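You operate a simulated robot arm through the tools that you are given. There is no shell and no other tool.

You are at the controls of a simulated robot arm. One attempt, no reset.

Task
Pack the two books on the packing card, shut and latch the briefcase.
Fine: both latches shut; lower the lid with fingers clear of the rim; the third book stays on the desk.

It is judged by the outcome, as a careful person would: the job done as asked, and still so three seconds after it is handed in. It fails if anything else is knocked over, pushed out of place, dropped, spilled or broken. A push-on lid holds only when it is set on centred and level and pressed home; a screw cap is set on level and turned clockwise until tight.

Robot
A 6-joint arm with a three-finger gripper, fixed in place. Base frame: the origin is on the floor under the middle of its stand, x ahead of it, y to its left, z up. Lengths are in cm, angles in degrees, forces in N, time in s.
It reaches about 121.3 cm from its shoulder. Its first joint turns from -166.0 to 166.0 degrees. Payload 4.89 kg.
Tool frame: the origin (TCP) lies between the finger pads and is the grasp point; the fingertips stand 3 cm ahead of it; z points along the fingers, y is the line along which they close. The gripper opens to 16.4 cm; its body begins 12.5 cm behind the TCP.
Orientation is that of the tool frame in the base frame, as a unit quaternion [x, y, z, w]. With the fingers straight down and closing along the base's y, the tool's x points along the base's -x, its y along +y and its z along -z.

Tools
- The arm moves only by the tool nudge_tool. Its argument "motion" is a list of rows, each an object of numbers (a shift or turn left out is 0, a gripper value left out holds the last): "rx", "ry", "rz": the turn, a rotation vector about the base's x, y, z in rad; "tx", "ty", "tz": the shift along the base's x, y, z in cm; "jaw": the finger opening in cm, from 0 to 16.4. In form: [{"rx": .., "ry": .., "rz": .., "tx": .., "ty": .., "tz": .., "jaw": ..}, ...]. A call has 1 to 20 rows; each row is the pose to reach, as a shift and turn from the pose commanded when the call began. Each row takes 0.2 s and may step no farther than 5 cm and 8.6 degrees from the row before; otherwise, or with a gripper value out of range, the whole call is refused. Where a pose cannot be reached the arm comes as near as it can. A force on the tool above 40 N (or 10 N above the force at the start of the call, whichever is more), or a blocked arm, ends the call early, and 0.2 s more pass. The fingers move at their own pace (about 10.8 cm/s each) and stop on an object; they squeeze with about 40 N. The grip force told is the motor's: it shows also when the fingers shut on nothing. Time passes only in rows, and 0.2 s behind the last, so rows that repeat a pose let the fingers close. The reply holds the time, the measured pose of the TCP, the force on the tool along the base axes, the opening and the grip force, in the units named above and with some noise, with the torque about the TCP (base axes, N m) and any sound that the robot's microphone picked up, and new pictures: "show" is both (left out), scene, wrist or none.
- Cameras (640 x 400 px; columns grow to the right, rows downward): "scene" is fixed at [4.22, 49.5, 133.72]; the picture's right is [-0.40, -0.92, 0.00], its down [-0.28, 0.12, -0.95] and it looks along [0.87, -0.38, -0.30] (base axes); focal length 350 px, centre (320, 200). "wrist" rides on the gripper at [7.6, -0.2, -15.2] in the tool frame; the picture's right is [0.02, 1.00, 0.00], its down [-0.88, 0.02, -0.47] and it looks along [-0.47, 0.01, 0.88] (tool axes); focal length 247 px, centre (320, 200). There is no depth. A picture from a camera that has moved, and an enlarged one, comes with that camera's place and axes in the base frame and with its lens. The place of the scene camera against the robot may be out by one fixed shift of up to 1.8 cm in any direction.
- raise_lower(by): moves the trunk up (or, below 0, down) by that many cm; the arm rides with it, the base frame stays. It gives what a move gives, with no picture.
- enlarge(camera, box): a new picture of the part [left, top, right, bottom] of that camera's present view, enlarged. It takes no simulated time.
- finish_job(): hands the job in; it is judged then, once.

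Nothing tells you positions but the pictures and the camera data. Unless the task says otherwise, let go and move clear before handing in.

The tools are called as name(argument=value, ...) on one line, values as JSON. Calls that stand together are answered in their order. nudge_tool: Moves the arm, as the interface text tells. Its arguments: {"type":"object","properties":{"motion":{"type":"array","items":{"type":"object","properties":{"rx":{"type":"number"},"ry":{"type":"number"},"rz":{"type":"number"},"tx":{"type":"number"},"ty":{"type":"number"},"tz":{"type":"number"},"jaw":{"type":"number"}}}},"show":{"type":"string","enum":["both","scene","wrist","none"]}},"required":["motion"]} The other tools are called the same way: raise_lower (by) moves the trunk up or down; enlarge (camera, box) takes an enlarged picture of a part of a camera's view; finish_job () hands the job in.

At the start:

```text
t: 0.0
eef_pos: [54.94, 12.98, 127.51]
ee_rot: [0.001, 1.0, 0.0, 0.0]
ft_force: [0.4, 0.1, -0.2]
torque: [0.0, -0.01, 0.06]
gripper_width: 16.42
grasp_force: 0.1
trunk travel left (down, up): [-20.0, 19.0]
```

scene: 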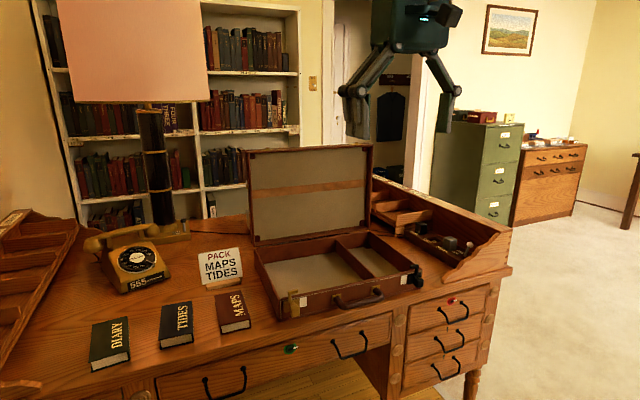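
wrist: 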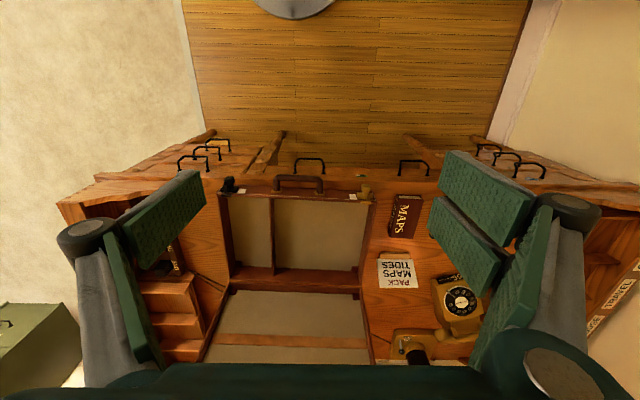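

I see an open briefcase on a desk, three books (DIARY, TIDES, MAPS) to its left and a card reading "PACK MAPS TIDES". I'll look closer before moving.

enlarge(camera="scene", box=[230, 130, 430, 330])

enlarge(camera="scene", box=[70, 230, 270, 380])

enlarge(camera="wrist", box=[200, 150, 480, 370])

```text
2.00 times, centred on (330, 230) of scene
camera zoom: at [4.22, 49.5, 133.72], right [-0.4, -0.92, 0.0], down [-0.28, 0.12, -0.95], along [0.87, -0.38, -0.3], focal length 701 px, centre (300, 140)
```

zoom: 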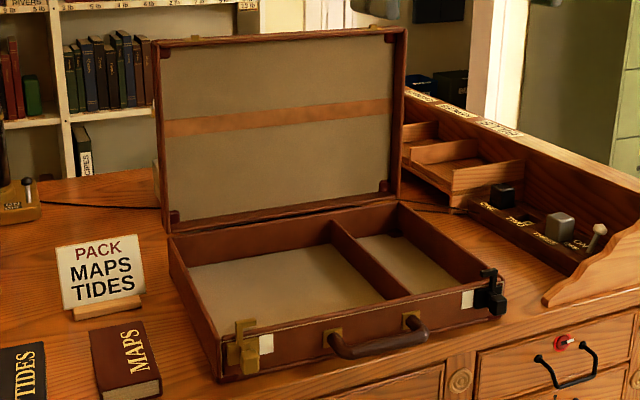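

```text
2.67 times, centred on (170, 305) of scene
camera zoom: at [4.22, 49.5, 133.72], right [-0.4, -0.92, 0.0], down [-0.28, 0.12, -0.95], along [0.87, -0.38, -0.3], focal length 934 px, centre (720, -80)
```

zoom: 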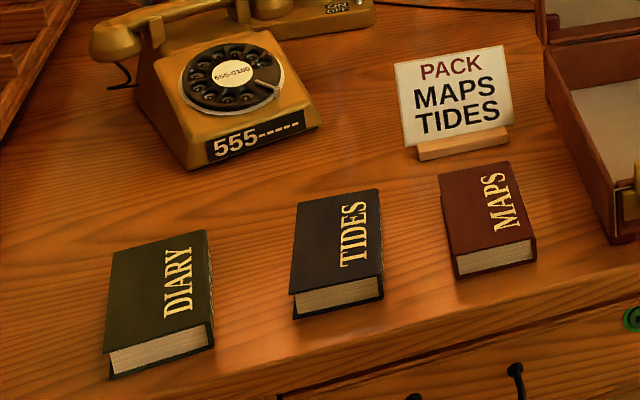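

```text
1.82 times, centred on (340, 260) of wrist
camera zoom: at [47.32, 12.8, 142.73], right [-0.02, 1.0, 0.0], down [0.88, 0.02, 0.47], along [0.47, 0.01, -0.88], focal length 449 px, centre (284, 91)
```

zoom: 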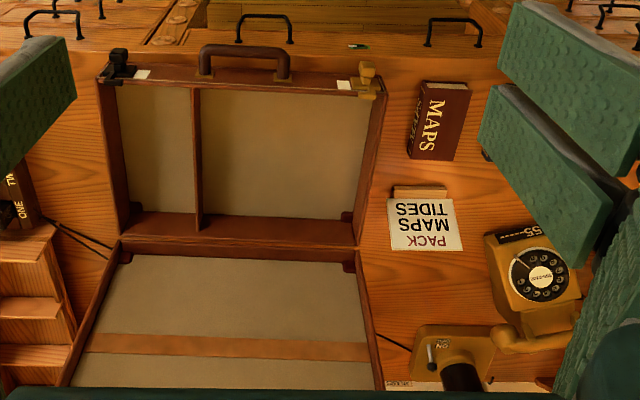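

The books lie about x 80–95 on the desk with MAPS near y 40, TIDES near y 53, DIARY near y 67; the case spans roughly y −15…28, x 79…111. I'll zoom on the latches and details before planning.

enlarge(camera="scene", box=[270, 275, 330, 325])

enlarge(camera="scene", box=[375, 250, 435, 300])

enlarge(camera="wrist", box=[205, 165, 265, 205])

enlarge(camera="wrist", box=[330, 165, 390, 205])

enlarge(camera="scene", box=[230, 130, 390, 250])

enlarge(camera="scene", box=[330, 0, 480, 150])

```text
8.00 times, centred on (300, 300) of scene
camera zoom: at [4.22, 49.5, 133.72], right [-0.4, -0.92, 0.0], down [-0.28, 0.12, -0.95], along [0.87, -0.38, -0.3], focal length 2803 px, centre (480, -600)
```

zoom: 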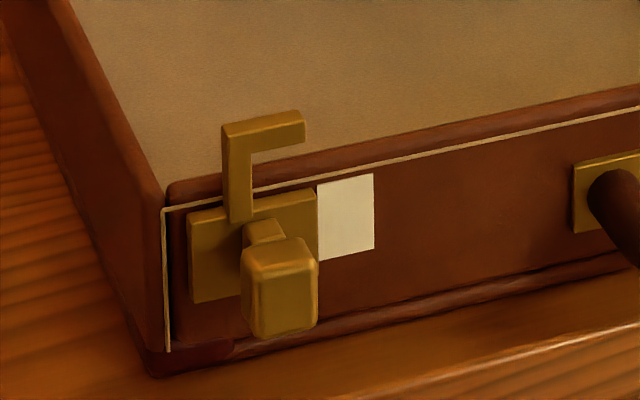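

```text
8.00 times, centred on (405, 275) of scene
camera zoom: at [4.22, 49.5, 133.72], right [-0.4, -0.92, 0.0], down [-0.28, 0.12, -0.95], along [0.87, -0.38, -0.3], focal length 2803 px, centre (-360, -400)
```

zoom: 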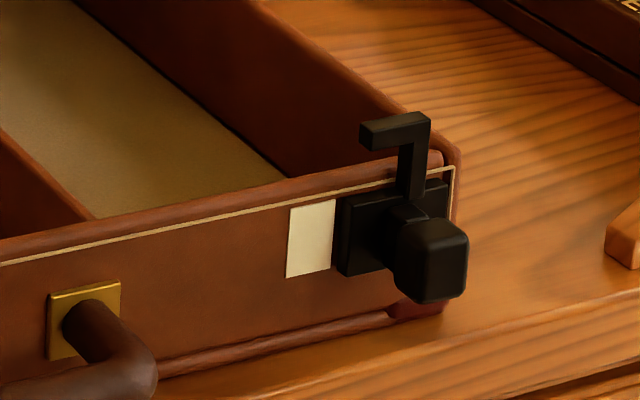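

```text
10.00 times, centred on (235, 185) of wrist
camera zoom: at [47.32, 12.8, 142.73], right [-0.02, 1.0, 0.0], down [0.88, 0.02, 0.47], along [0.47, 0.01, -0.88], focal length 2470 px, centre (1170, 350)
```

zoom: 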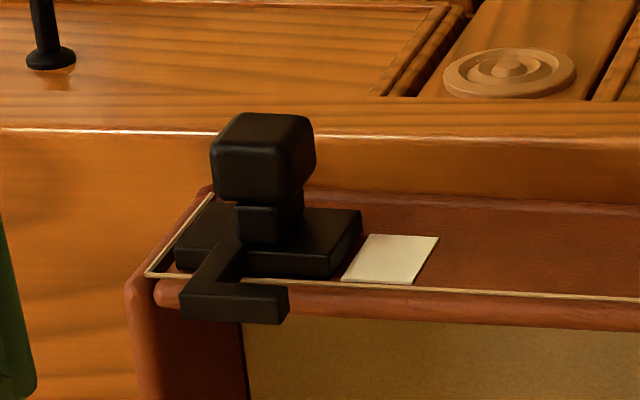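

```text
10.00 times, centred on (360, 185) of wrist
camera zoom: at [47.32, 12.8, 142.73], right [-0.02, 1.0, 0.0], down [0.88, 0.02, 0.47], along [0.47, 0.01, -0.88], focal length 2470 px, centre (-80, 350)
```

zoom: 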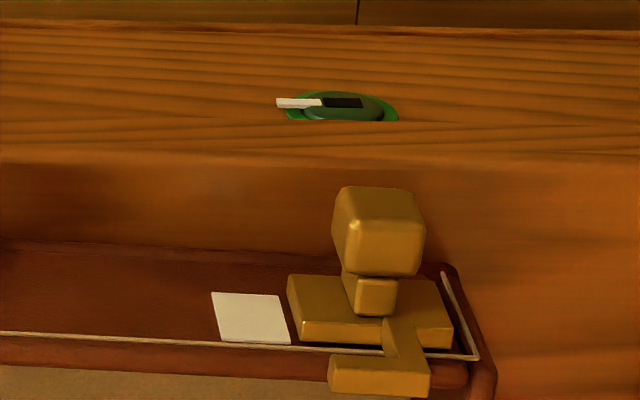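

```text
3.33 times, centred on (310, 190) of scene
camera zoom: at [4.22, 49.5, 133.72], right [-0.4, -0.92, 0.0], down [-0.28, 0.12, -0.95], along [0.87, -0.38, -0.3], focal length 1168 px, centre (353, 233)
```

zoom: 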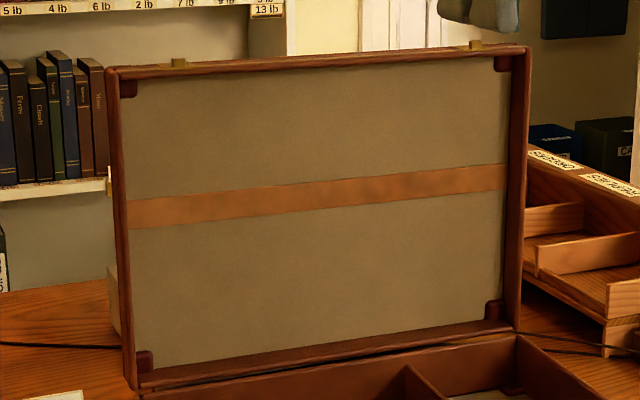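

```text
2.67 times, centred on (405, 75) of scene
camera zoom: at [4.22, 49.5, 133.72], right [-0.4, -0.92, 0.0], down [-0.28, 0.12, -0.95], along [0.87, -0.38, -0.3], focal length 934 px, centre (93, 533)
```

zoom: 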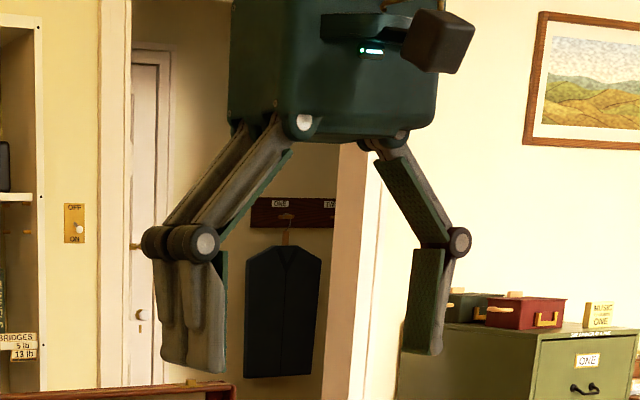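

The latches are sliding hooks with knobs (gold at y≈26, black at y≈−13) whose arms point to the middle, to catch the small studs on the lid's edge. First I move above the MAPS book for a closer look.

nudge_tool(motion=[{"tx": 2.7, "ty": 2.7, "tz": -1.5}, {"tx": 5.4, "ty": 5.4, "tz": -3}, {"tx": 8.1, "ty": 8.1, "tz": -4.5}, {"tx": 10.8, "ty": 10.8, "tz": -6}, {"tx": 13.5, "ty": 13.5, "tz": -7.5}, {"tx": 16.2, "ty": 16.2, "tz": -9}, {"tx": 18.9, "ty": 18.9, "tz": -10.5}, {"tx": 21.6, "ty": 21.6, "tz": -12}, {"tx": 24.3, "ty": 24.3, "tz": -13.5}, {"tx": 27, "ty": 27, "tz": -15}, {"tx": 27, "ty": 27, "tz": -15}])

```text
t: 2.4
eef_pos: [81.98, 40.07, 112.47]
ee_rot: [0.0, 1.0, 0.0, 0.001]
ft_force: [-0.1, 0.9, -0.7]
torque: [-0.1, 0.15, 0.0]
gripper_width: 16.37
grasp_force: 0.0
trunk travel left (down, up): [-20.0, 19.0]
camera wrist: at [74.43, 39.9, 127.68], right [-0.02, 1.0, 0.0], down [0.88, 0.02, 0.47], along [0.47, 0.01, -0.88], focal length 247 px, centre (320, 200)
```

scene: 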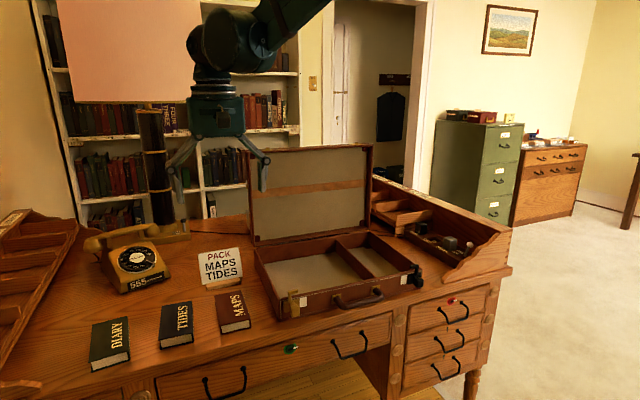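
wrist: 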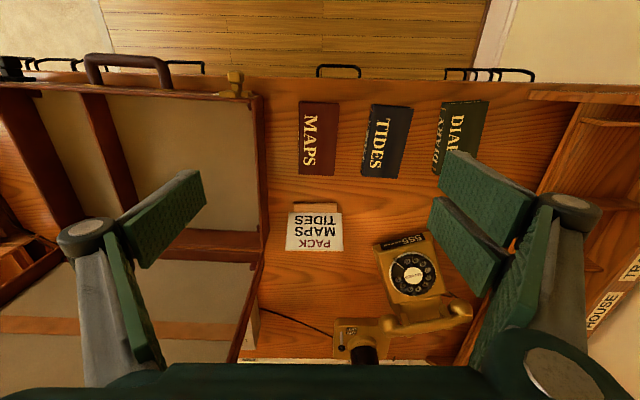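

The arm moves well. I zoom in on the books from here to fix their positions.

enlarge(camera="wrist", box=[220, 60, 500, 235])

enlarge(camera="wrist", box=[0, 50, 280, 225])

enlarge(camera="wrist", box=[0, 200, 280, 375])

```text
2.29 times, centred on (360, 148) of wrist
camera zoom: at [74.43, 39.9, 127.68], right [-0.02, 1.0, 0.0], down [0.88, 0.02, 0.47], along [0.47, 0.01, -0.88], focal length 564 px, centre (229, 320)
```

zoom: 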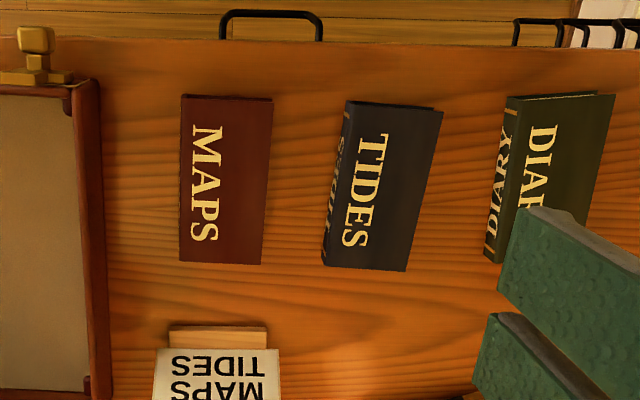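

```text
2.29 times, centred on (140, 138) of wrist
camera zoom: at [74.43, 39.9, 127.68], right [-0.02, 1.0, 0.0], down [0.88, 0.02, 0.47], along [0.47, 0.01, -0.88], focal length 564 px, centre (731, 343)
```

zoom: 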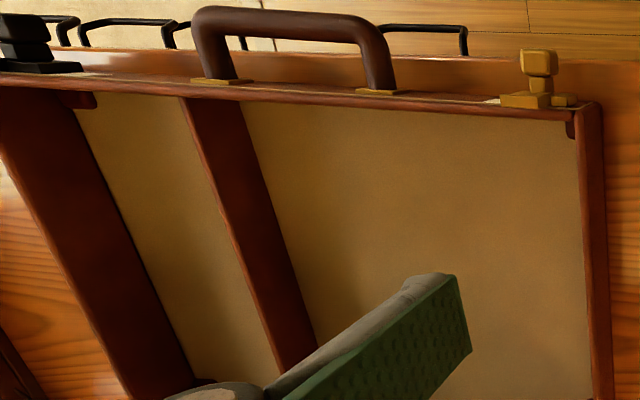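

```text
2.29 times, centred on (140, 288) of wrist
camera zoom: at [74.43, 39.9, 127.68], right [-0.02, 1.0, 0.0], down [0.88, 0.02, 0.47], along [0.47, 0.01, -0.88], focal length 564 px, centre (731, 0)
```

zoom: 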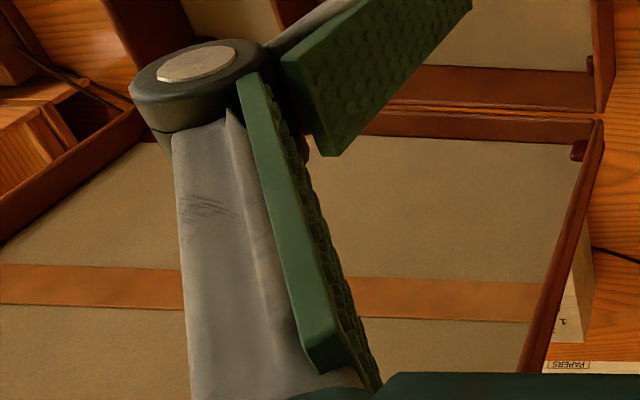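

MAPS is centred near (87.3, 39.7) with its top at z≈78.6, nearly aligned with x; I'll narrow the fingers to 12 cm and come down above it to check clearance.

nudge_tool(motion=[{"tx": 2, "tz": -3, "jaw": 12, "rz": -0.01}, {"tx": 4, "tz": -6, "rz": -0.02}, {"tx": 5.4, "ty": -0.2, "tz": -10, "rz": -0.03}, {"tx": 5.4, "ty": -0.2, "tz": -14.5, "rz": -0.03}, {"tx": 5.4, "ty": -0.2, "tz": -19, "rz": -0.03}, {"tx": 5.4, "ty": -0.2, "tz": -23, "rz": -0.03}, {"tx": 5.4, "ty": -0.2, "tz": -26, "rz": -0.03}, {"tx": 5.4, "ty": -0.2, "tz": -26, "rz": -0.03}])

```text
t: 4.2
eef_pos: [87.34, 39.56, 86.53]
ee_rot: [0.014, 1.0, 0.0, -0.001]
ft_force: [-0.2, 0.5, -0.2]
torque: [-0.01, 0.05, 0.05]
gripper_width: 12.02
grasp_force: 0.0
trunk travel left (down, up): [-20.0, 19.0]
camera wrist: at [79.7, 39.55, 101.7], right [0.01, 1.0, 0.0], down [0.88, -0.01, 0.47], along [0.47, 0.0, -0.88], focal length 247 px, centre (320, 200)
```

scene: 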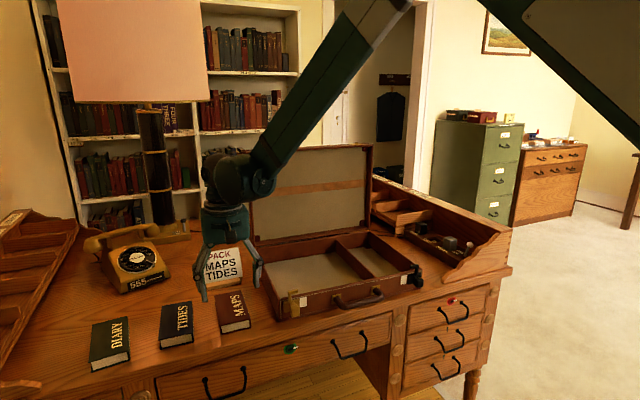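
wrist: 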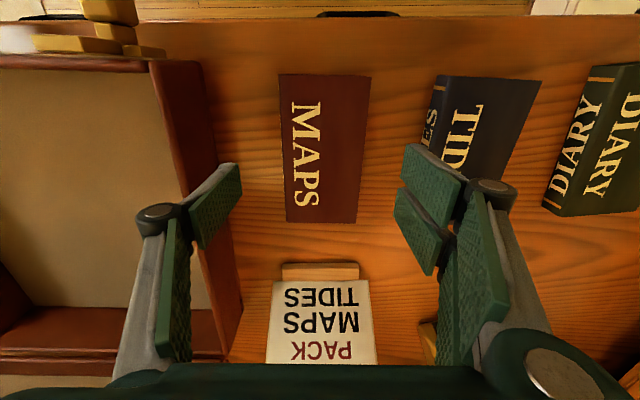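

The right-hand knuckle would come close to the case wall (y≈29), so I narrow the jaw to 9.6 and shift slightly left while descending just over the book.

nudge_tool(motion=[{"ty": 0.25, "jaw": 9.6}, {"ty": 0.25, "tz": -2}, {"ty": 0.25, "tz": -4}, {"ty": 0.25, "tz": -5.5}, {"ty": 0.25, "tz": -6.2}, {"ty": 0.25, "tz": -6.2}])

```text
t: 5.6
eef_pos: [87.3, 40.0, 80.4]
ee_rot: [0.014, 1.0, 0.0, 0.001]
ft_force: [0.2, -0.2, -0.6]
torque: [-0.03, -0.04, 0.0]
gripper_width: 9.61
grasp_force: 0.1
trunk travel left (down, up): [-20.0, 19.0]
camera wrist: at [79.79, 40.01, 95.55], right [0.01, 1.0, 0.0], down [0.88, -0.01, 0.47], along [0.47, 0.0, -0.88], focal length 247 px, centre (320, 200)
```

scene: 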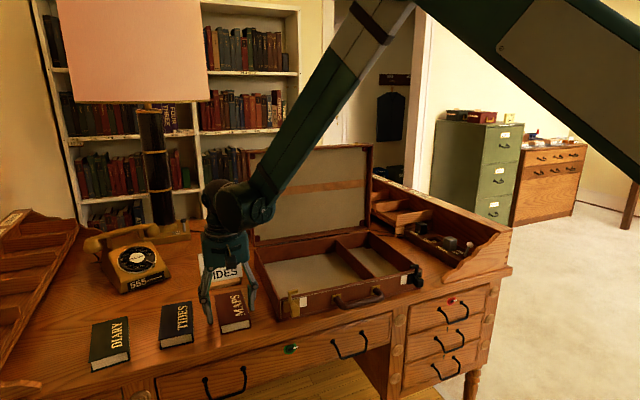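
wrist: 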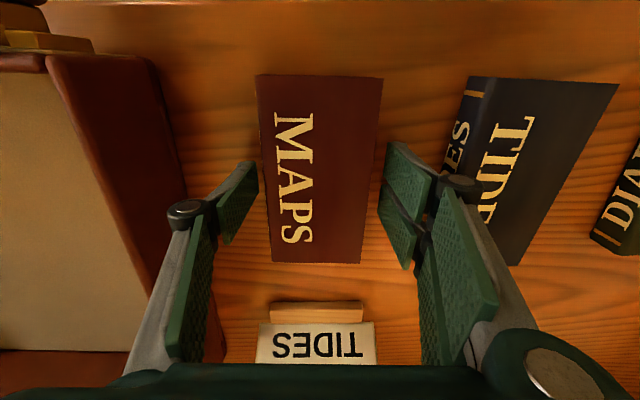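

Clearance is good on both sides of MAPS. I go down a little more and close on it.

nudge_tool(motion=[{"tz": -0.4}, {"tz": -0.8}, {"tz": -0.8, "jaw": 8.5}, {"tz": -0.8, "jaw": 7.5}, {"tz": -0.8, "jaw": 6}, {"tz": -0.8, "jaw": 6}, {"tz": -0.8, "jaw": 6}])

```text
t: 6.6
eef_pos: [87.24, 40.06, 79.89]
ee_rot: [0.016, 1.0, 0.0, 0.001]
ft_force: [-2.5, -2.2, 31.5]
torque: [0.38, 0.18, -0.09]
gripper_width: 7.46
grasp_force: 40.0
trunk travel left (down, up): [-20.0, 19.0]
stopped in row 4: the force on the tool passed its limit at 47 N (the readings are from after the stop); the commanded pose is now the measured one
camera wrist: at [79.62, 40.02, 95.04], right [0.01, 1.0, 0.0], down [0.88, -0.01, 0.47], along [0.47, 0.0, -0.88], focal length 247 px, centre (320, 200)
```

scene: 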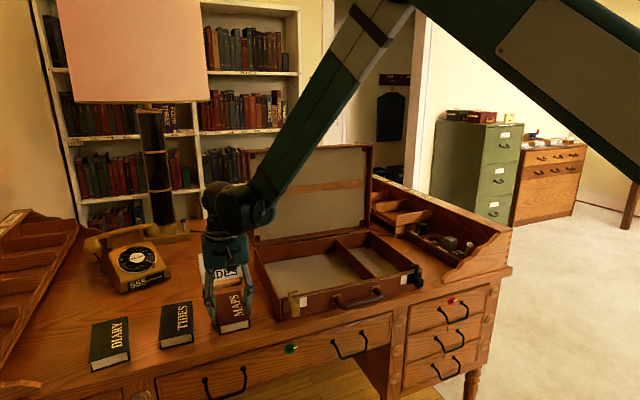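
wrist: 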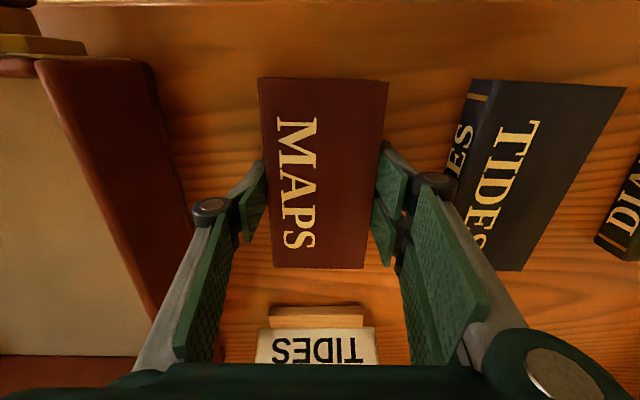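

MAPS is gripped (7.5 cm wide), with fingertips touching the desk at about z≈76.8. I lift it straight up.

nudge_tool(motion=[{"tz": 0.5, "jaw": 6}, {"tz": 1.5}, {"tz": 4}, {"tz": 8}, {"tz": 12}, {"tz": 16}, {"tz": 20}, {"tz": 20}])

```text
t: 8.4
eef_pos: [87.34, 40.21, 99.69]
ee_rot: [0.015, 1.0, 0.0, -0.001]
ft_force: [-1.4, 0.1, -1.4]
torque: [-0.02, -0.08, -0.03]
gripper_width: 7.42
grasp_force: 40.4
trunk travel left (down, up): [-20.0, 19.0]
camera wrist: at [79.76, 40.23, 114.85], right [0.01, 1.0, 0.0], down [0.88, -0.01, 0.47], along [0.47, 0.0, -0.88], focal length 247 px, centre (320, 200)
```

scene: 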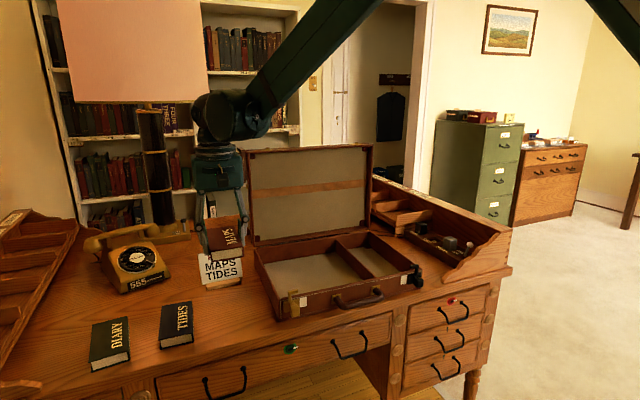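
wrist: 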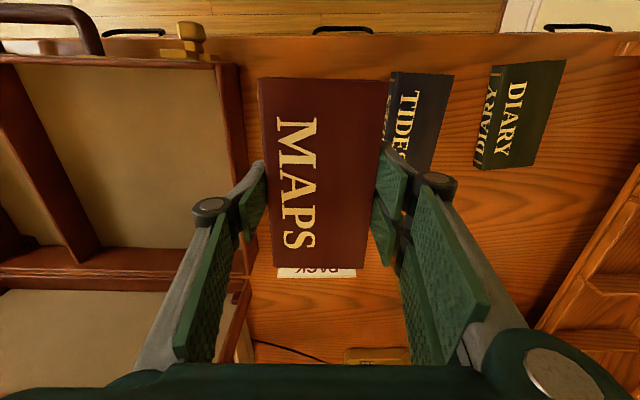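

MAPS is held level. I carry it over to above the left compartment of the case.

nudge_tool(motion=[{"ty": -4, "tx": 0.5}, {"ty": -8, "tx": 1.5}, {"ty": -12, "tx": 2.5}, {"ty": -16, "tx": 3.5}, {"ty": -20, "tx": 4.5}, {"ty": -24, "tx": 5.5}, {"ty": -28, "tx": 6}, {"ty": -32, "tx": 6}, {"ty": -32, "tx": 6}])

```text
t: 10.4
eef_pos: [93.28, 8.0, 99.41]
ee_rot: [0.016, 1.0, 0.0, 0.001]
ft_force: [-0.8, -0.9, -0.9]
torque: [0.05, 0.0, -0.02]
gripper_width: 7.44
grasp_force: 40.0
trunk travel left (down, up): [-20.0, 19.0]
camera wrist: at [85.57, 7.99, 114.64], right [0.01, 1.0, 0.0], down [0.88, -0.01, 0.47], along [0.47, 0.0, -0.88], focal length 247 px, centre (320, 200)
```

scene: 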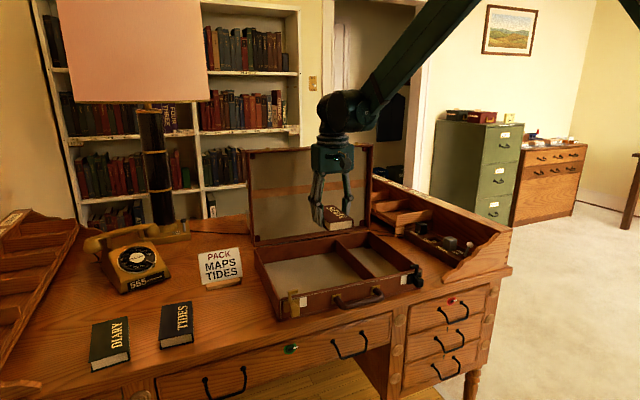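
wrist: 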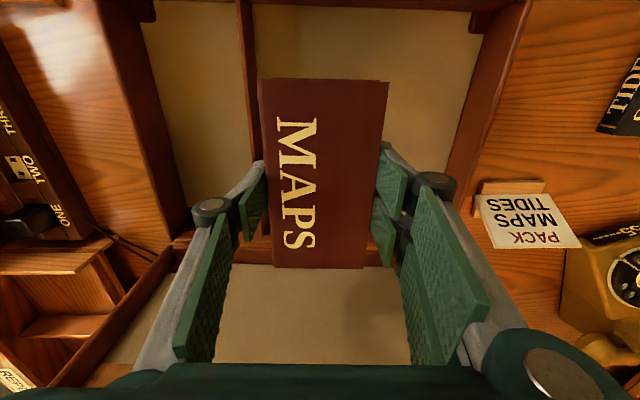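

The compartment runs from the divider (y≈0.8) to the left wall (y≈27.7), x≈81–110. I lower MAPS towards the floor on the divider side, checking before it goes below the rim.

nudge_tool(motion=[{"tx": 0.5, "ty": 0.8, "tz": -3}, {"tx": 0.5, "ty": 0.8, "tz": -7}, {"tx": 0.5, "ty": 0.8, "tz": -10}, {"tx": 0.5, "ty": 0.8, "tz": -12.5}, {"tx": 0.5, "ty": 0.8, "tz": -12.5}])

enlarge(camera="scene", box=[240, 190, 440, 330])

```text
t: 11.6
eef_pos: [93.68, 8.9, 86.92]
ee_rot: [0.016, 1.0, -0.001, 0.0]
ft_force: [0.5, -0.8, -1.4]
torque: [0.0, 0.05, -0.01]
gripper_width: 7.43
grasp_force: 40.3
trunk travel left (down, up): [-20.0, 19.0]
camera wrist: at [86.22, 9.0, 102.16], right [0.01, 1.0, 0.0], down [0.88, -0.01, 0.47], along [0.47, 0.0, -0.88], focal length 247 px, centre (320, 200)
```

scene: 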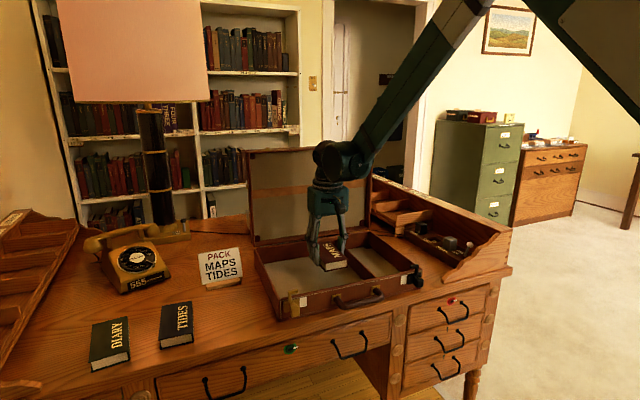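
wrist: 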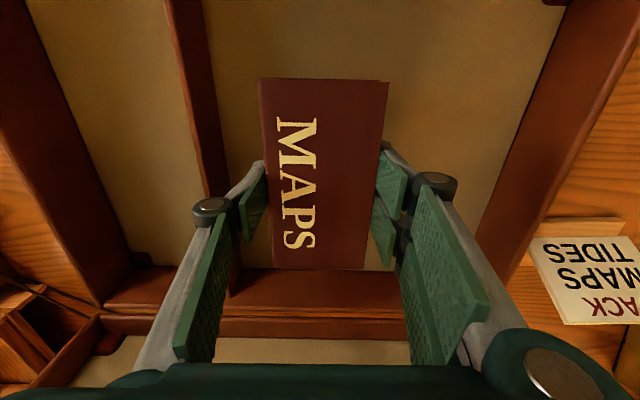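

```text
2.86 times, centred on (340, 260) of scene
camera zoom: at [4.22, 49.5, 133.72], right [-0.4, -0.92, 0.0], down [-0.28, 0.12, -0.95], along [0.87, -0.38, -0.3], focal length 1001 px, centre (263, 29)
```

zoom: 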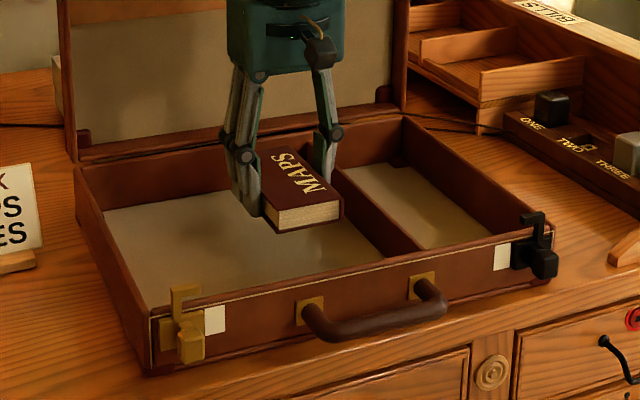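

MAPS is inside the outline with good room on both sides. I lower it gently until it touches the floor.

nudge_tool(motion=[{"tz": -1.5}, {"tz": -3}, {"tz": -4.2}, {"tz": -5.2}, {"tz": -5.2}])

enlarge(camera="scene", box=[290, 200, 390, 270])

```text
t: 12.8
eef_pos: [93.86, 8.81, 81.94]
ee_rot: [0.015, 1.0, 0.0, 0.001]
ft_force: [0.5, 0.4, -1.7]
torque: [0.02, 0.02, 0.01]
gripper_width: 7.42
grasp_force: 40.4
trunk travel left (down, up): [-20.0, 19.0]
camera wrist: at [86.24, 8.83, 97.08], right [0.01, 1.0, 0.0], down [0.88, -0.01, 0.47], along [0.47, 0.0, -0.88], focal length 247 px, centre (320, 200)
```

scene: 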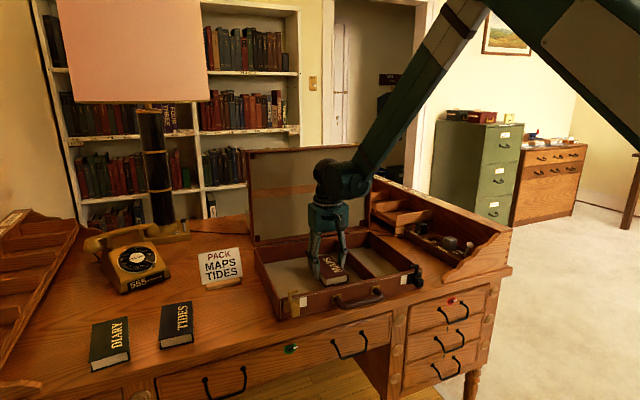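
wrist: 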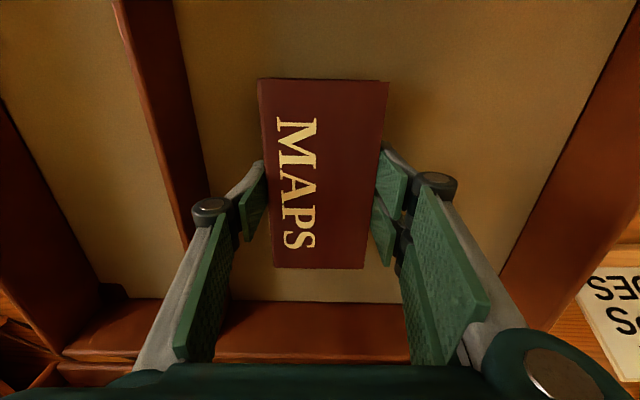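

```text
5.71 times, centred on (340, 235) of scene
camera zoom: at [4.22, 49.5, 133.72], right [-0.4, -0.92, 0.0], down [-0.28, 0.12, -0.95], along [0.87, -0.38, -0.3], focal length 2002 px, centre (206, 0)
```

zoom: 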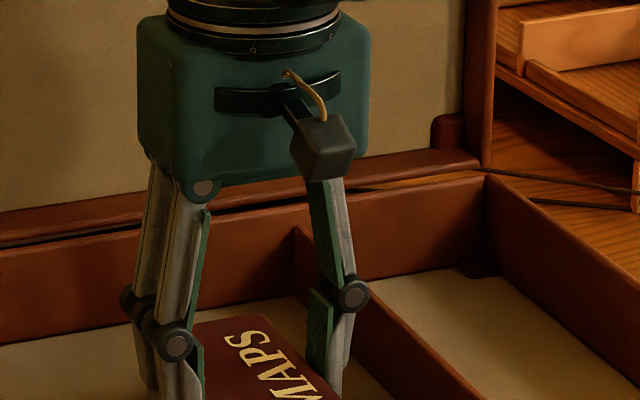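

Still about 1 cm above the floor; I keep lowering in small steps.

nudge_tool(motion=[{"tz": -0.4}, {"tz": -0.8}, {"tz": -1.1}, {"tz": -1.4}, {"tz": -1.4}])

```text
t: 14.0
eef_pos: [93.8, 8.83, 80.69]
ee_rot: [0.015, 1.0, 0.001, 0.002]
ft_force: [11.3, 0.5, 24.2]
torque: [0.38, 0.09, -0.18]
gripper_width: 7.46
grasp_force: 40.0
trunk travel left (down, up): [-20.0, 19.0]
camera wrist: at [86.2, 8.89, 95.84], right [0.01, 1.0, 0.0], down [0.88, -0.01, 0.47], along [0.47, 0.0, -0.88], focal length 247 px, centre (320, 200)
```

scene: 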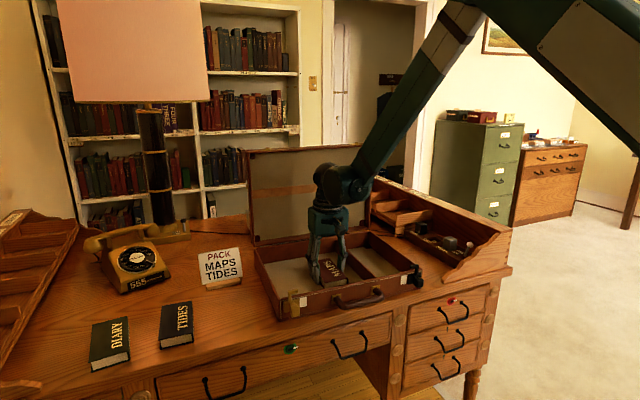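
wrist: 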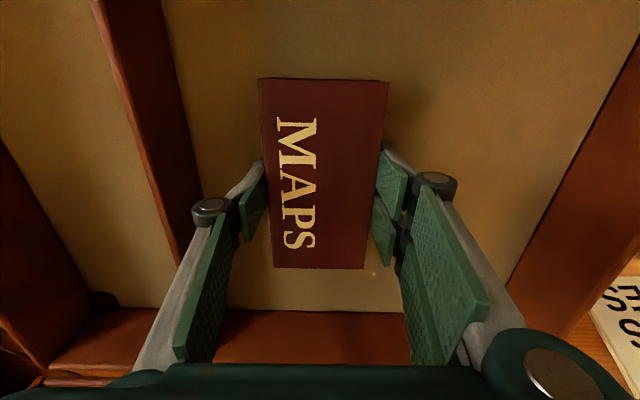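

MAPS rests on the floor of the case. I ease off the pressure and open the fingers slightly, then rise.

nudge_tool(motion=[{"tz": 0.3}, {"tz": 0.3, "jaw": 8.2}, {"tz": 0.3, "jaw": 9}, {"tz": 0.3, "jaw": 9}, {"tz": 1.5, "jaw": 9}, {"tz": 4}, {"tz": 8}, {"tz": 12}, {"tz": 15}])

enlarge(camera="wrist", box=[120, 0, 520, 250])

```text
t: 16.0
eef_pos: [93.62, 8.72, 95.52]
ee_rot: [0.016, 1.0, 0.0, 0.0]
ft_force: [-0.2, -0.4, -0.8]
torque: [-0.03, 0.05, 0.02]
gripper_width: 9.02
grasp_force: 0.0
trunk travel left (down, up): [-20.0, 19.0]
camera wrist: at [86.04, 8.79, 110.74], right [0.01, 1.0, 0.0], down [0.88, -0.01, 0.47], along [0.47, 0.0, -0.88], focal length 247 px, centre (320, 200)
```

scene: 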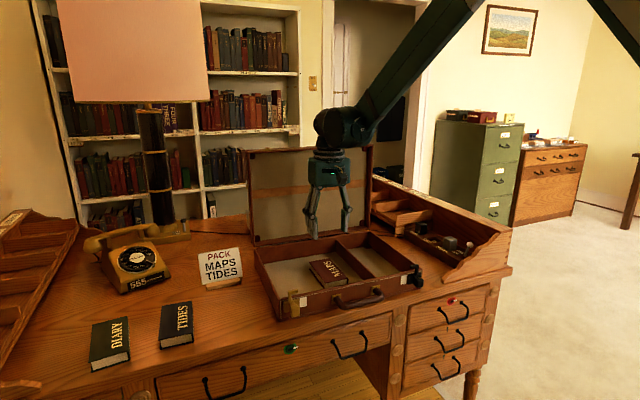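
wrist: 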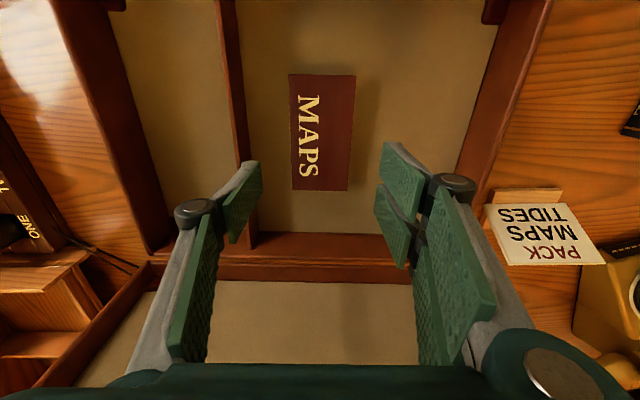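

```text
1.60 times, centred on (320, 125) of wrist
camera zoom: at [86.04, 8.79, 110.74], right [0.01, 1.0, 0.0], down [0.88, -0.01, 0.47], along [0.47, 0.0, -0.88], focal length 395 px, centre (320, 320)
```

zoom: 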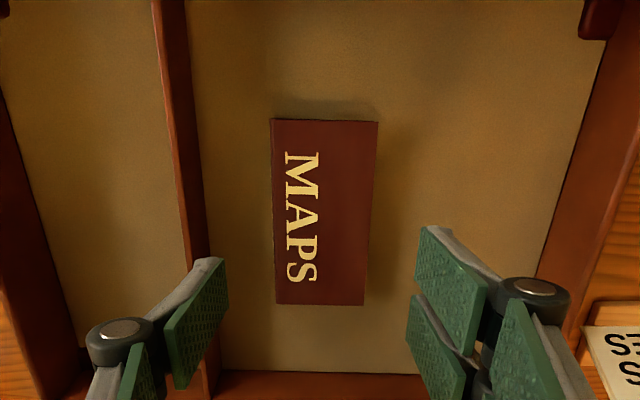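

MAPS lies flat beside the divider. To leave ample finger room for TIDES, I'll nudge MAPS sideways towards the divider with closed fingers.

nudge_tool(motion=[{"ty": 3, "jaw": 3}, {"ty": 6.5}, {"ty": 9.8}, {"ty": 9.8}, {"ty": 9.8, "tz": -4}, {"ty": 9.8, "tz": -8}, {"ty": 9.8, "tz": -11}, {"ty": 9.8, "tz": -11}])

enlarge(camera="scene", box=[260, 200, 380, 300])

```text
t: 17.8
eef_pos: [93.89, 18.7, 84.62]
ee_rot: [0.015, 1.0, 0.0, -0.001]
ft_force: [0.1, 0.3, -0.4]
torque: [0.03, 0.06, -0.01]
gripper_width: 2.98
grasp_force: 0.0
trunk travel left (down, up): [-20.0, 19.0]
camera wrist: at [86.27, 18.7, 99.8], right [0.01, 1.0, 0.0], down [0.88, -0.01, 0.47], along [0.47, 0.0, -0.88], focal length 247 px, centre (320, 200)
```

scene: 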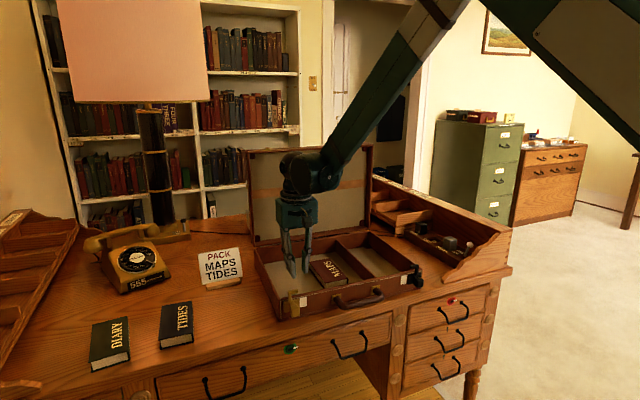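
wrist: 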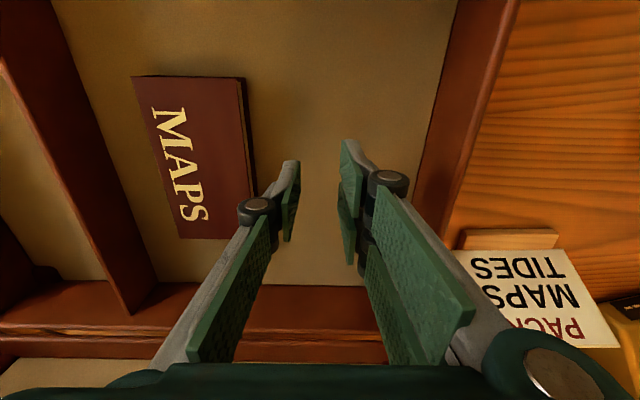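

```text
4.00 times, centred on (320, 250) of scene
camera zoom: at [4.22, 49.5, 133.72], right [-0.4, -0.92, 0.0], down [-0.28, 0.12, -0.95], along [0.87, -0.38, -0.3], focal length 1402 px, centre (320, 0)
```

zoom: 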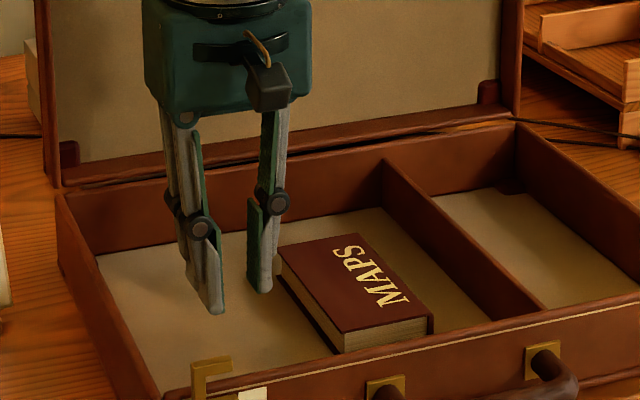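

The fingers are beside MAPS with clearance. I lower them and push MAPS gently to the right by about 3 cm.

nudge_tool(motion=[{"tz": -1.5}, {"tz": -2.9}, {"tz": -2.9, "ty": -1}, {"tz": -2.9, "ty": -2}, {"tz": -2.9, "ty": -3}, {"tz": -2.9, "ty": -3.8}, {"tz": -2.9, "ty": -4.6}, {"tz": -2.9, "ty": -5.4}, {"tz": -2.9, "ty": -6}, {"tz": -2.9, "ty": -6}])

```text
t: 20.0
eef_pos: [93.62, 12.68, 81.58]
ee_rot: [0.015, 1.0, 0.0, 0.0]
ft_force: [0.1, 0.5, -0.8]
torque: [0.02, 0.0, 0.0]
gripper_width: 2.99
grasp_force: 0.1
trunk travel left (down, up): [-20.0, 19.0]
camera wrist: at [86.01, 12.72, 96.8], right [0.01, 1.0, 0.0], down [0.88, -0.01, 0.47], along [0.47, 0.0, -0.88], focal length 247 px, centre (320, 200)
```

scene: 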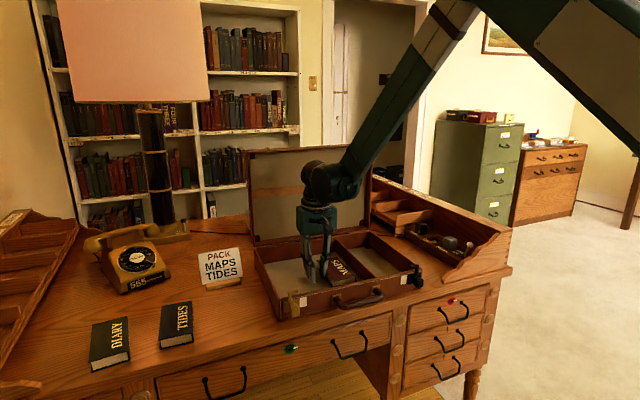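
wrist: 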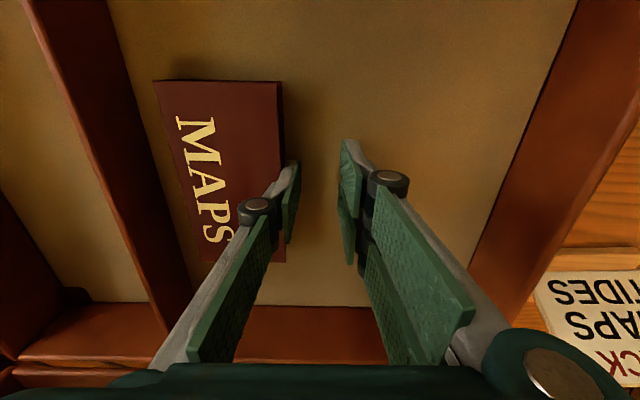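

MAPS has slid nearer the divider (edge now y≈10.4). One more centimetre, then I rise clear.

nudge_tool(motion=[{"ty": -0.6}, {"ty": -1.2}, {"ty": -1.2}, {"ty": -0.6}, {"ty": 0.4}, {"ty": 0.8, "tz": 3}, {"ty": 0.8, "tz": 7}, {"ty": 0.8, "tz": 11}, {"ty": 0.8, "tz": 15}, {"ty": 0.8, "tz": 18}])

enlarge(camera="wrist", box=[160, 0, 480, 200])

```text
t: 22.2
eef_pos: [93.72, 13.53, 99.75]
ee_rot: [0.015, 1.0, 0.0, -0.001]
ft_force: [-0.7, -0.7, 0.1]
torque: [0.02, 0.05, -0.01]
gripper_width: 3.0
grasp_force: 0.2
trunk travel left (down, up): [-20.0, 19.0]
camera wrist: at [86.22, 13.53, 114.98], right [0.01, 1.0, 0.0], down [0.88, -0.01, 0.47], along [0.47, 0.0, -0.88], focal length 247 px, centre (320, 200)
```

scene: 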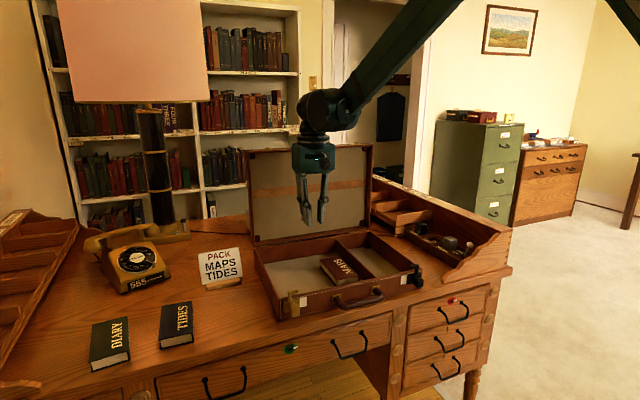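
wrist: 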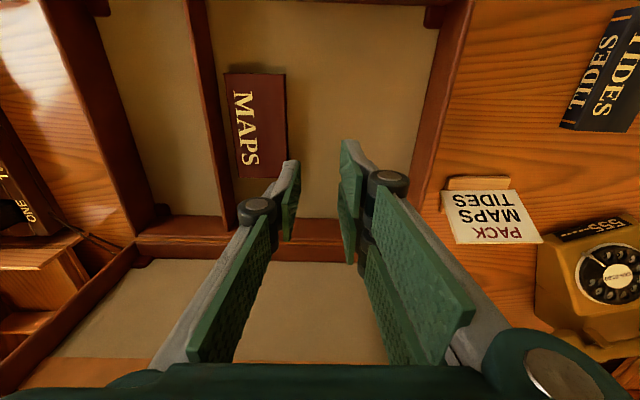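

```text
2.00 times, centred on (320, 100) of wrist
camera zoom: at [86.22, 13.53, 114.98], right [0.01, 1.0, 0.0], down [0.88, -0.01, 0.47], along [0.47, 0.0, -0.88], focal length 494 px, centre (320, 400)
```

zoom: 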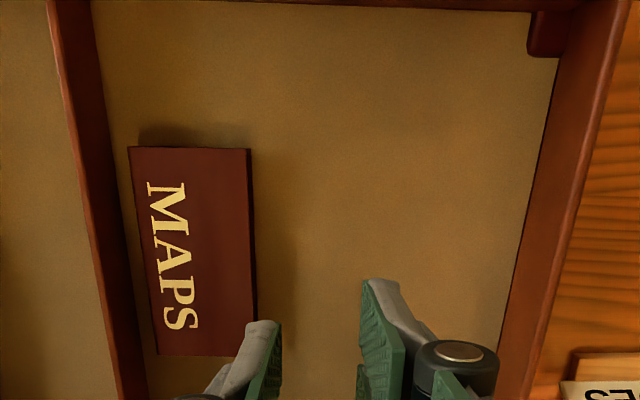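

MAPS is settled close to the divider, leaving y≈9–28 free. Now I go across to TIDES.

nudge_tool(motion=[{"tx": -0.6, "ty": 4.5}, {"tx": -1.3, "ty": 9}, {"tx": -2, "ty": 13.5}, {"tx": -2.7, "ty": 18}, {"tx": -3.4, "ty": 22.5}, {"tx": -4.1, "ty": 27}, {"tx": -4.8, "ty": 31.5}, {"tx": -5.5, "ty": 36}, {"tx": -6, "ty": 40, "jaw": 10.5}, {"tx": -6, "ty": 40}, {"tx": -6, "ty": 40}])

enlarge(camera="wrist", box=[200, 50, 440, 200])

```text
t: 24.6
eef_pos: [87.92, 53.47, 99.73]
ee_rot: [0.015, 1.0, 0.001, 0.001]
ft_force: [-1.1, 0.5, -0.1]
torque: [-0.07, -0.05, 0.02]
gripper_width: 10.47
grasp_force: 0.1
trunk travel left (down, up): [-20.0, 19.0]
camera wrist: at [80.31, 53.54, 114.89], right [0.01, 1.0, 0.0], down [0.88, -0.01, 0.47], along [0.47, 0.0, -0.88], focal length 247 px, centre (320, 200)
```

scene: 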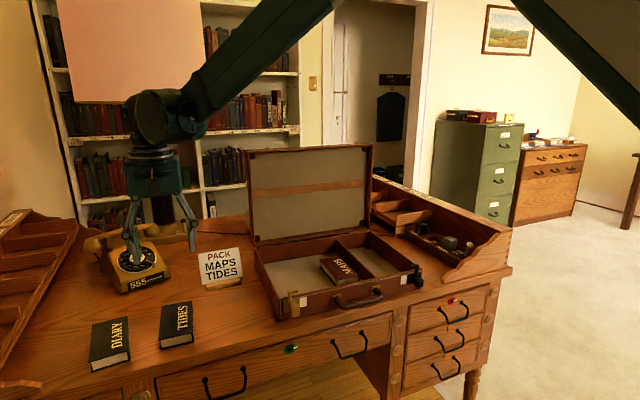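
wrist: 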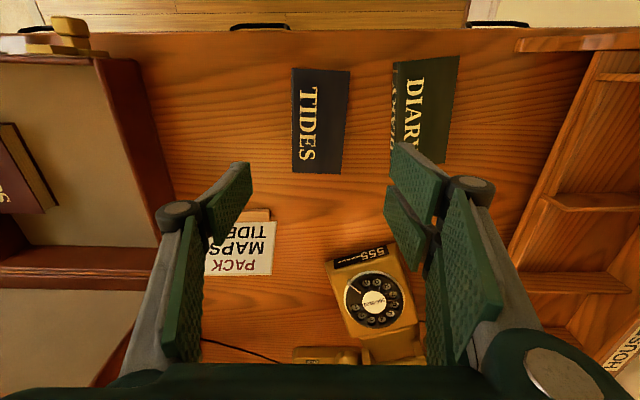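

```text
2.67 times, centred on (320, 125) of wrist
camera zoom: at [80.31, 53.54, 114.89], right [0.01, 1.0, 0.0], down [0.88, -0.01, 0.47], along [0.47, 0.0, -0.88], focal length 659 px, centre (320, 400)
```

zoom: 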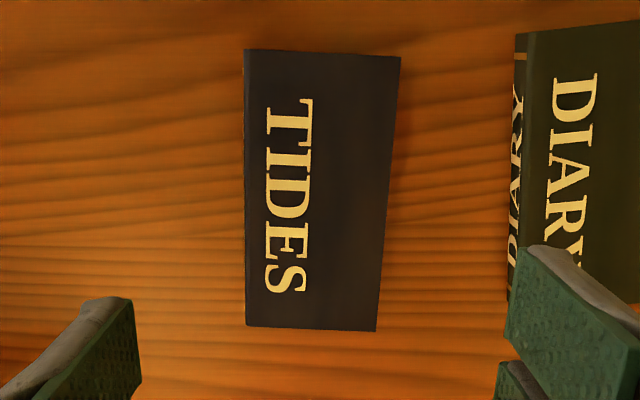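

TIDES is centred at about (87.7, 53.5), turned about −3°. I descend around it with the fingers at 10.5 cm, pausing just above.

nudge_tool(motion=[{"tx": -0.2, "tz": -4, "rz": -0.025}, {"tx": -0.2, "tz": -8.5, "rz": -0.025}, {"tx": -0.2, "tz": -13, "rz": -0.025}, {"tx": -0.2, "tz": -16, "rz": -0.025}, {"tx": -0.2, "tz": -17.8, "rz": -0.025}, {"tx": -0.2, "tz": -17.8, "rz": -0.025}])

```text
t: 26.0
eef_pos: [87.77, 53.33, 81.74]
ee_rot: [0.028, 1.0, 0.0, 0.0]
ft_force: [0.3, -0.1, 0.6]
torque: [-0.03, 0.03, 0.02]
gripper_width: 10.53
grasp_force: 0.0
trunk travel left (down, up): [-20.0, 19.0]
camera wrist: at [80.19, 53.62, 97.13], right [0.03, 1.0, 0.0], down [0.88, -0.03, 0.47], along [0.47, -0.02, -0.88], focal length 247 px, centre (320, 200)
```

scene: 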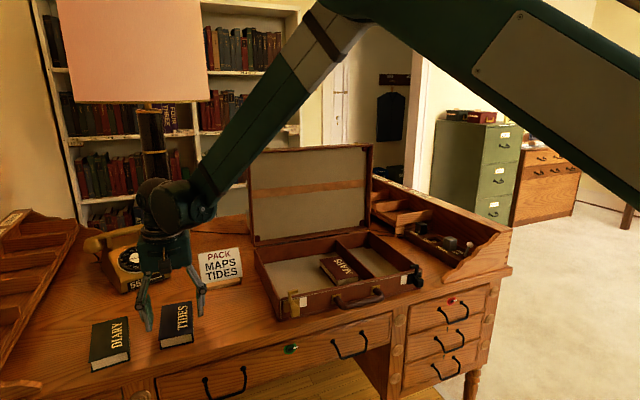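
wrist: 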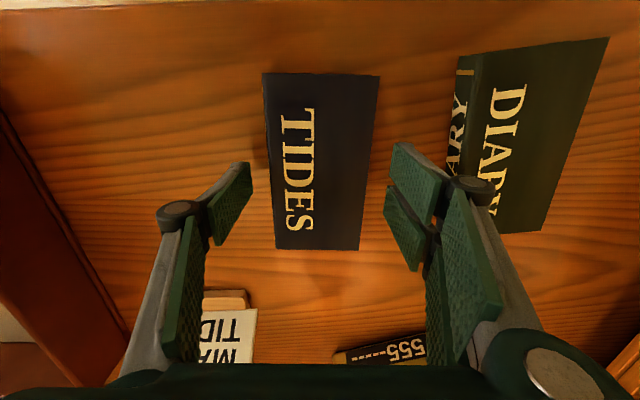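

Clear on both sides. Down the last bit and close on TIDES.

nudge_tool(motion=[{"tz": -0.7}, {"tz": -1.4}, {"tz": -1.4, "jaw": 9}, {"tz": -1.4, "jaw": 7.5}, {"tz": -1.4, "jaw": 6}, {"tz": -1.4, "jaw": 6}, {"tz": -1.4, "jaw": 6}])

```text
t: 27.6
eef_pos: [87.83, 53.31, 80.49]
ee_rot: [0.027, 1.0, 0.0, -0.001]
ft_force: [0.7, -0.2, 0.4]
torque: [0.05, 0.02, -0.01]
gripper_width: 7.41
grasp_force: 39.9
trunk travel left (down, up): [-20.0, 19.0]
camera wrist: at [80.13, 53.58, 95.75], right [0.03, 1.0, 0.0], down [0.88, -0.03, 0.47], along [0.47, -0.02, -0.88], focal length 247 px, centre (320, 200)
```

scene: 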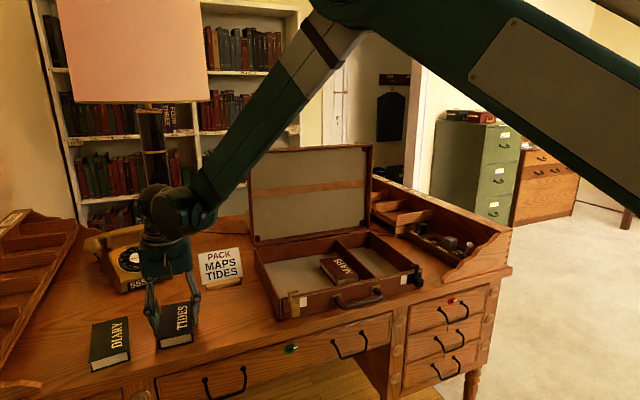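
wrist: 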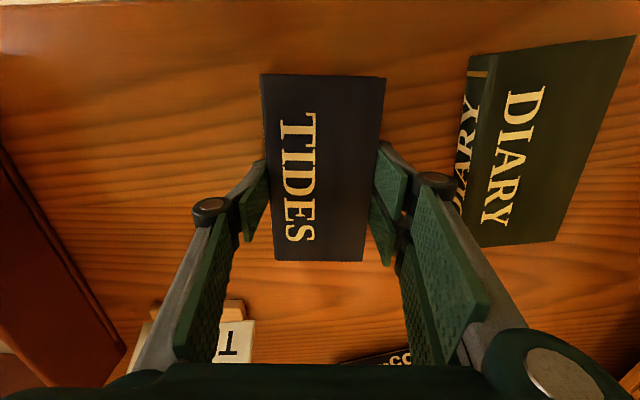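

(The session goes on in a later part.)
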